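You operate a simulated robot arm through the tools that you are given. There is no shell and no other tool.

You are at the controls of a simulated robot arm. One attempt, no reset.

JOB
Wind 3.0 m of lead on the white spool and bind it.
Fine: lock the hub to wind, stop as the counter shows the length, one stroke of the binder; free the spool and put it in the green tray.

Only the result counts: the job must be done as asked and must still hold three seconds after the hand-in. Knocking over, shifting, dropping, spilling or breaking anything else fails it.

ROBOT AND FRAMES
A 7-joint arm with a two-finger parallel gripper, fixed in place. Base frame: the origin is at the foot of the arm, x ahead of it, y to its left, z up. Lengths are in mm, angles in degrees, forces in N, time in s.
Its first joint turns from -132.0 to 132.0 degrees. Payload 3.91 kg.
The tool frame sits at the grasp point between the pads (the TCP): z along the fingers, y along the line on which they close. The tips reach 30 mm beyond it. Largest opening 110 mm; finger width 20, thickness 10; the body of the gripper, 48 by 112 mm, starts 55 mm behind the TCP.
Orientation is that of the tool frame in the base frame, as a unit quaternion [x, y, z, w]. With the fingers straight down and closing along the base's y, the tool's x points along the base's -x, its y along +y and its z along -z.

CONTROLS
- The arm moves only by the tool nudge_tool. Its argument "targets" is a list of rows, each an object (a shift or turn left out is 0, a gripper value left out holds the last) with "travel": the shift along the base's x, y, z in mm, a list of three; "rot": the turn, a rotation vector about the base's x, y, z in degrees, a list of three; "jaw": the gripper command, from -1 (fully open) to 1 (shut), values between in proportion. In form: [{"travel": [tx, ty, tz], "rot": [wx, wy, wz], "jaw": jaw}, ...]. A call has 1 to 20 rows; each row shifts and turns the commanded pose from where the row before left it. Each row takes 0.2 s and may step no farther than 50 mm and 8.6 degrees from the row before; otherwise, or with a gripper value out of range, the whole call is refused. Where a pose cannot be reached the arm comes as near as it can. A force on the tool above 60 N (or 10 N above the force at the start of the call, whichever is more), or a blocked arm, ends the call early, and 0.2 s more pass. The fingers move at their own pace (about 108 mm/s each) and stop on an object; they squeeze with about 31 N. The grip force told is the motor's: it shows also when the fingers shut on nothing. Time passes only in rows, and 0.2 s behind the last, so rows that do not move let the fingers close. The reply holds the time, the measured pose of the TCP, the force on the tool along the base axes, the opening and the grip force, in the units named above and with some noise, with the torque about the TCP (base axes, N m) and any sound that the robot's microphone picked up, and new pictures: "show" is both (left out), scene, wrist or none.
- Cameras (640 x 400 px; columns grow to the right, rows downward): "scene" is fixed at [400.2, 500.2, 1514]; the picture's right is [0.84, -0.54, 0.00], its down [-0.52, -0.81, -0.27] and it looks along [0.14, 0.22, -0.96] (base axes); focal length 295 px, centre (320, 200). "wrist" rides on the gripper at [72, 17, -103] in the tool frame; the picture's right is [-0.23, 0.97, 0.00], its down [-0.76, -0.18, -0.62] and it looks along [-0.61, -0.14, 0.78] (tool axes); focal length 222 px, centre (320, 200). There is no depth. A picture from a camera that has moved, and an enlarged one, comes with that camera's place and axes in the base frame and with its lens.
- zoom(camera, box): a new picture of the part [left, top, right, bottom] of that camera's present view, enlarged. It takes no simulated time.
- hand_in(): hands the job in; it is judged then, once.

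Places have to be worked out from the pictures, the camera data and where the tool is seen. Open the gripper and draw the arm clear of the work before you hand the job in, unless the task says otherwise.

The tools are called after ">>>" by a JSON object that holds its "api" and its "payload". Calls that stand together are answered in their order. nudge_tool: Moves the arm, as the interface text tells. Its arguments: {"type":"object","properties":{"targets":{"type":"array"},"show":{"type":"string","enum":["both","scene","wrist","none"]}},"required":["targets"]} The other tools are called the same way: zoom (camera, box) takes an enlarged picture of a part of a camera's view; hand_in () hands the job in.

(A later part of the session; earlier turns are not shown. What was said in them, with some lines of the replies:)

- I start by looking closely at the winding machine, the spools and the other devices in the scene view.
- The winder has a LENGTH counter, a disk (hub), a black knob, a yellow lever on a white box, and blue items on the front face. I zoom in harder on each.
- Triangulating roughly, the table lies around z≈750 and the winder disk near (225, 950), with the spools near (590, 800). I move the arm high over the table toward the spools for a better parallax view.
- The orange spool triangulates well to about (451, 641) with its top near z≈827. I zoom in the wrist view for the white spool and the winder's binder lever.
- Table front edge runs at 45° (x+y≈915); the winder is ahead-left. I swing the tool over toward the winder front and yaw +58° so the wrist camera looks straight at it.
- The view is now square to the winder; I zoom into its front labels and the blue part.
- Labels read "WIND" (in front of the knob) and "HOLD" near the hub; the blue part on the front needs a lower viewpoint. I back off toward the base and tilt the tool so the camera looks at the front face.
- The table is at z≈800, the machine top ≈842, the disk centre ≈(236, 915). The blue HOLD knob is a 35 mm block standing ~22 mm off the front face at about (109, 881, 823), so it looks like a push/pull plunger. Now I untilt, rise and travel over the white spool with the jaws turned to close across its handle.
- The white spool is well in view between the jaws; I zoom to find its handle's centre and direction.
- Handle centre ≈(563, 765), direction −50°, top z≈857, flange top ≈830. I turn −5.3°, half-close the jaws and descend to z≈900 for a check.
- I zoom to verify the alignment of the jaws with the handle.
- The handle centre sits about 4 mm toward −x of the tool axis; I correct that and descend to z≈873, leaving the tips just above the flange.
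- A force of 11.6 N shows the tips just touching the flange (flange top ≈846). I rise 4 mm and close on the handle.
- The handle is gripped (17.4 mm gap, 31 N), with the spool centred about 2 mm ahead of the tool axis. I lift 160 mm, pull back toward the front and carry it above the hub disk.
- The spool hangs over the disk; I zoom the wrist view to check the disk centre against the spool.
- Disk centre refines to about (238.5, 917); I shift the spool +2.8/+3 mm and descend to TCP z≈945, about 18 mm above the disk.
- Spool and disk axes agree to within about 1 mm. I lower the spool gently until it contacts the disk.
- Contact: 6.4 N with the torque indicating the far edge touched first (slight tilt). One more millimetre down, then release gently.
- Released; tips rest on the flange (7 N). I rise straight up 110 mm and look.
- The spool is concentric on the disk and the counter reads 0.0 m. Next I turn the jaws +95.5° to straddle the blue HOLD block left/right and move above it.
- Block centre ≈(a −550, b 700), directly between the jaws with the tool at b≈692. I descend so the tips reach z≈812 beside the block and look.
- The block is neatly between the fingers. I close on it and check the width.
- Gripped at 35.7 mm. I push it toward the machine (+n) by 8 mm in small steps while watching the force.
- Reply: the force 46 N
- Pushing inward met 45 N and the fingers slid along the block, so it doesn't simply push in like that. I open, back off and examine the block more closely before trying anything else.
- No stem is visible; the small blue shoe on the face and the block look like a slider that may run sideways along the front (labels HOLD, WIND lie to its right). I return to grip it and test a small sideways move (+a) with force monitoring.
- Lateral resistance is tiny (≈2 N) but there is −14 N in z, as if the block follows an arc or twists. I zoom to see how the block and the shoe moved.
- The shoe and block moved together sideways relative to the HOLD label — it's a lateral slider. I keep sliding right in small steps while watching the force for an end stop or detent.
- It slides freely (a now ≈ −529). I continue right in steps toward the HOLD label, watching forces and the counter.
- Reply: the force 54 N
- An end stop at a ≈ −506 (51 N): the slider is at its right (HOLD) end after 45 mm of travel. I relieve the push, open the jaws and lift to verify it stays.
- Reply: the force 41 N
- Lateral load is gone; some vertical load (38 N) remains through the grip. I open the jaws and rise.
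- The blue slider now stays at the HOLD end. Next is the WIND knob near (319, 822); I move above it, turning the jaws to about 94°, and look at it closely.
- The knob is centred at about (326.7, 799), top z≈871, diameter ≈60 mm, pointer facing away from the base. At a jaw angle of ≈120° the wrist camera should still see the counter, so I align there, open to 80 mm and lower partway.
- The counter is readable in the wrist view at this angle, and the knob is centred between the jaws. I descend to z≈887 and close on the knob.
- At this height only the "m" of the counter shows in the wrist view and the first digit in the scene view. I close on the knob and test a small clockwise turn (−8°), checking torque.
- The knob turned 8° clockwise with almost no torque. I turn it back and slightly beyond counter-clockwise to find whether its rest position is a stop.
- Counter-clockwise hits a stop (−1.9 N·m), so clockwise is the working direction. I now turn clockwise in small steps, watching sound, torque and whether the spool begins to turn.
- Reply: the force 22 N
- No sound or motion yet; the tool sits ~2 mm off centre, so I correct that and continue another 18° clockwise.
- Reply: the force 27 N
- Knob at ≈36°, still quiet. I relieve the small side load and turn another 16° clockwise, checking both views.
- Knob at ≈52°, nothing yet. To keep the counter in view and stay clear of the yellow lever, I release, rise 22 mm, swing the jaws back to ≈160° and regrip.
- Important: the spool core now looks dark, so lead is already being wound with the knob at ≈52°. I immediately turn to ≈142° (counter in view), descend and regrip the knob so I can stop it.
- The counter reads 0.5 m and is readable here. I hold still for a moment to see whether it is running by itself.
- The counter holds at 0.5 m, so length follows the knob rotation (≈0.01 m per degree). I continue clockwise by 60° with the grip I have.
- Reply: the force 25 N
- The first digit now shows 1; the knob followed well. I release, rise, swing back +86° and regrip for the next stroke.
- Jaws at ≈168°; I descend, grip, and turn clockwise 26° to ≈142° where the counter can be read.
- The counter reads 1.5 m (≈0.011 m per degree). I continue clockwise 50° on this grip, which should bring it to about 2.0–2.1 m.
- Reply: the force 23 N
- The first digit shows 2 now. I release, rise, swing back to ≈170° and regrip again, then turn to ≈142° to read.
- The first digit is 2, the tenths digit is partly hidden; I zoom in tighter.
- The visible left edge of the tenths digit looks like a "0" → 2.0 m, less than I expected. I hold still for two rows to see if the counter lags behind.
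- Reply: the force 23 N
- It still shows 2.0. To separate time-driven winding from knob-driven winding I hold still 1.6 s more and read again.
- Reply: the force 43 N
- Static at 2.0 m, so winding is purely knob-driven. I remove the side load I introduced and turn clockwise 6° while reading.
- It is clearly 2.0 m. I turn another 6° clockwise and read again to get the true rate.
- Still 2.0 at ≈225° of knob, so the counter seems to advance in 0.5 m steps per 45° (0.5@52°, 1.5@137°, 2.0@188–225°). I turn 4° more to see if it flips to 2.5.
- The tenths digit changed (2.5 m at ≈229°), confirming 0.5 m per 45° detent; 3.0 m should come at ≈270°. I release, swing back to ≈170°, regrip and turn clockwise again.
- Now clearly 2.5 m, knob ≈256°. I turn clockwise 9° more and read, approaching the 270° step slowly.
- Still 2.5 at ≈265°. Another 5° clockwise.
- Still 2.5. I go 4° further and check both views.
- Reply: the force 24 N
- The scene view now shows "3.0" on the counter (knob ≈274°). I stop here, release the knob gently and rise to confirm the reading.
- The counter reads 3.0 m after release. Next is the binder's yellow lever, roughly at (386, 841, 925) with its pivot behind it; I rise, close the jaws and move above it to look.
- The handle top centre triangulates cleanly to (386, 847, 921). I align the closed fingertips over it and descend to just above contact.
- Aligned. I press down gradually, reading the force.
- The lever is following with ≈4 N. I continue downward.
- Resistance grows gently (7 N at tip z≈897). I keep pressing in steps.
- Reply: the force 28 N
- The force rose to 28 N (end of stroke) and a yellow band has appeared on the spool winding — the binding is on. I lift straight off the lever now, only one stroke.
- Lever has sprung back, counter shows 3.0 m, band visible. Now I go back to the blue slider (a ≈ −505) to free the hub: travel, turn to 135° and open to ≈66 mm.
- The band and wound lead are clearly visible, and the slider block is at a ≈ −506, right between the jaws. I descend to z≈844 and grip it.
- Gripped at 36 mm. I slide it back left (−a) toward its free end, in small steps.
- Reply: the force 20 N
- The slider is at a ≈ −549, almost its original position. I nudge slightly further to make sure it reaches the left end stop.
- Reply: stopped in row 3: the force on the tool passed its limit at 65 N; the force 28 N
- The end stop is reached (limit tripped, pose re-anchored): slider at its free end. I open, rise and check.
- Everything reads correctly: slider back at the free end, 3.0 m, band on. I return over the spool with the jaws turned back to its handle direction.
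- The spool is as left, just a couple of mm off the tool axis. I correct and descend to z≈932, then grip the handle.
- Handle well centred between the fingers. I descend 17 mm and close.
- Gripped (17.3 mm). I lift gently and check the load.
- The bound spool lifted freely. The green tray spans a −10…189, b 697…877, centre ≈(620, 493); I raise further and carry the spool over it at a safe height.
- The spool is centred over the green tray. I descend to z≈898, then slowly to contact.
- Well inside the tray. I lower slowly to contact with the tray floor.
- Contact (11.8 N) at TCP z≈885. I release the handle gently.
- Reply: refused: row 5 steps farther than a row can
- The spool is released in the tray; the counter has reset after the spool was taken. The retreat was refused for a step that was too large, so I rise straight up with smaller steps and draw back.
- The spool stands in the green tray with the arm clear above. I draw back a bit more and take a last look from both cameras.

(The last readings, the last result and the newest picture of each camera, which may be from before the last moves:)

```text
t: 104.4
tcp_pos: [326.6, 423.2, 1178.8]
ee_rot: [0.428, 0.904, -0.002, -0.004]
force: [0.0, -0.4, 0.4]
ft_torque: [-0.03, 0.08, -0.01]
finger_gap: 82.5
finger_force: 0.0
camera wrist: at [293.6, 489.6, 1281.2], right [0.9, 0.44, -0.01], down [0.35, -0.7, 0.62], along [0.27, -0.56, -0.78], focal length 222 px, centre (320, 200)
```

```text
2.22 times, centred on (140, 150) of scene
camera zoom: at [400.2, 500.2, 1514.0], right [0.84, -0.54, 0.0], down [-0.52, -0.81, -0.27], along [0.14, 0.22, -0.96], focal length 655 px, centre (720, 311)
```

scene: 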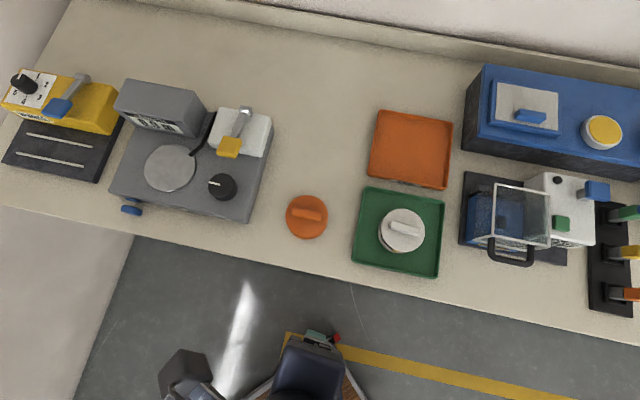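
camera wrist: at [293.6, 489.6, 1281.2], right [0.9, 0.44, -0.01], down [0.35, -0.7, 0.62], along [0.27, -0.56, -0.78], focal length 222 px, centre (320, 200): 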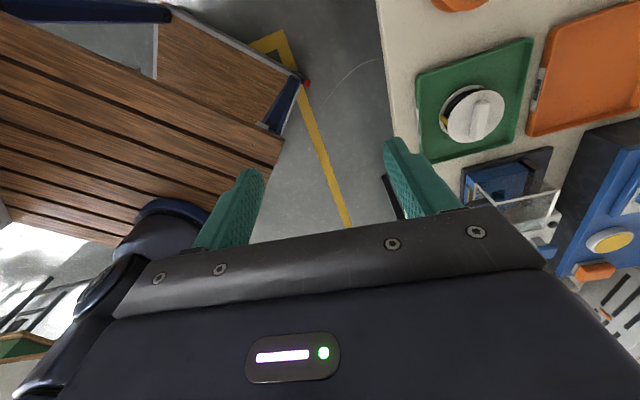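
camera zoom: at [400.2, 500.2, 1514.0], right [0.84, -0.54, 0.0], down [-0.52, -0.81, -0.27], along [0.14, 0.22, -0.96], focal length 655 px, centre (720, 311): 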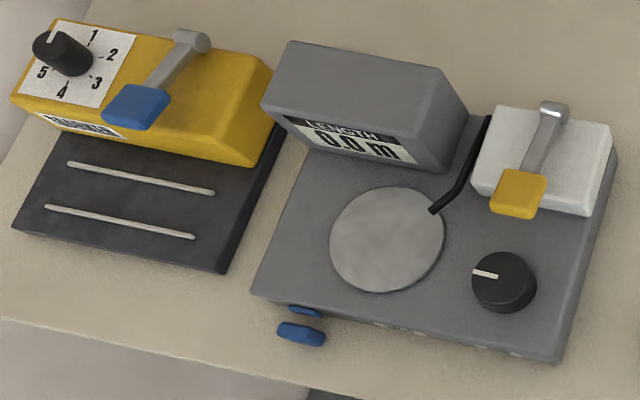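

The white spool, wound to 3.0 m and banded once, lies flat in the middle of the green tray. Nothing else has moved, the gripper is open and the arm is clear, so I hand in the job.

>>> {"api": "hand_in", "payload": {}}

```text
The job is handed in.
```

The white spool is wound to 3.0 m, bound, and sitting in the middle of the green tray. I've handed the job in, but I don't have the judge's result.

- **Winding:** I slid the blue HOLD slider to its right-hand stop and turned the WIND knob until the counter showed 3.0 m. The counter stepped 0.5 m for every 45° of turn. It still showed 3.0 m after the binding stroke and after I freed the hub.
- **Binding:** I gave the yellow binder lever one full press. A yellow band appeared around the winding.
- **Release:** I slid the blue slider back to its left-hand stop and lifted the spool off. The counter went back to 0.0 m once the spool was off.
- **Push on the blue block:** Before I knew it slides sideways, I tried pushing it straight in. That took about 45 N and it didn't move.
- **End state:** The WIND knob is still where I stopped it, about 275° clockwise of its start, because the task didn't ask for it to be returned. The gripper is open and the arm is clear. In the last pictures nothing else looked moved or knocked over.
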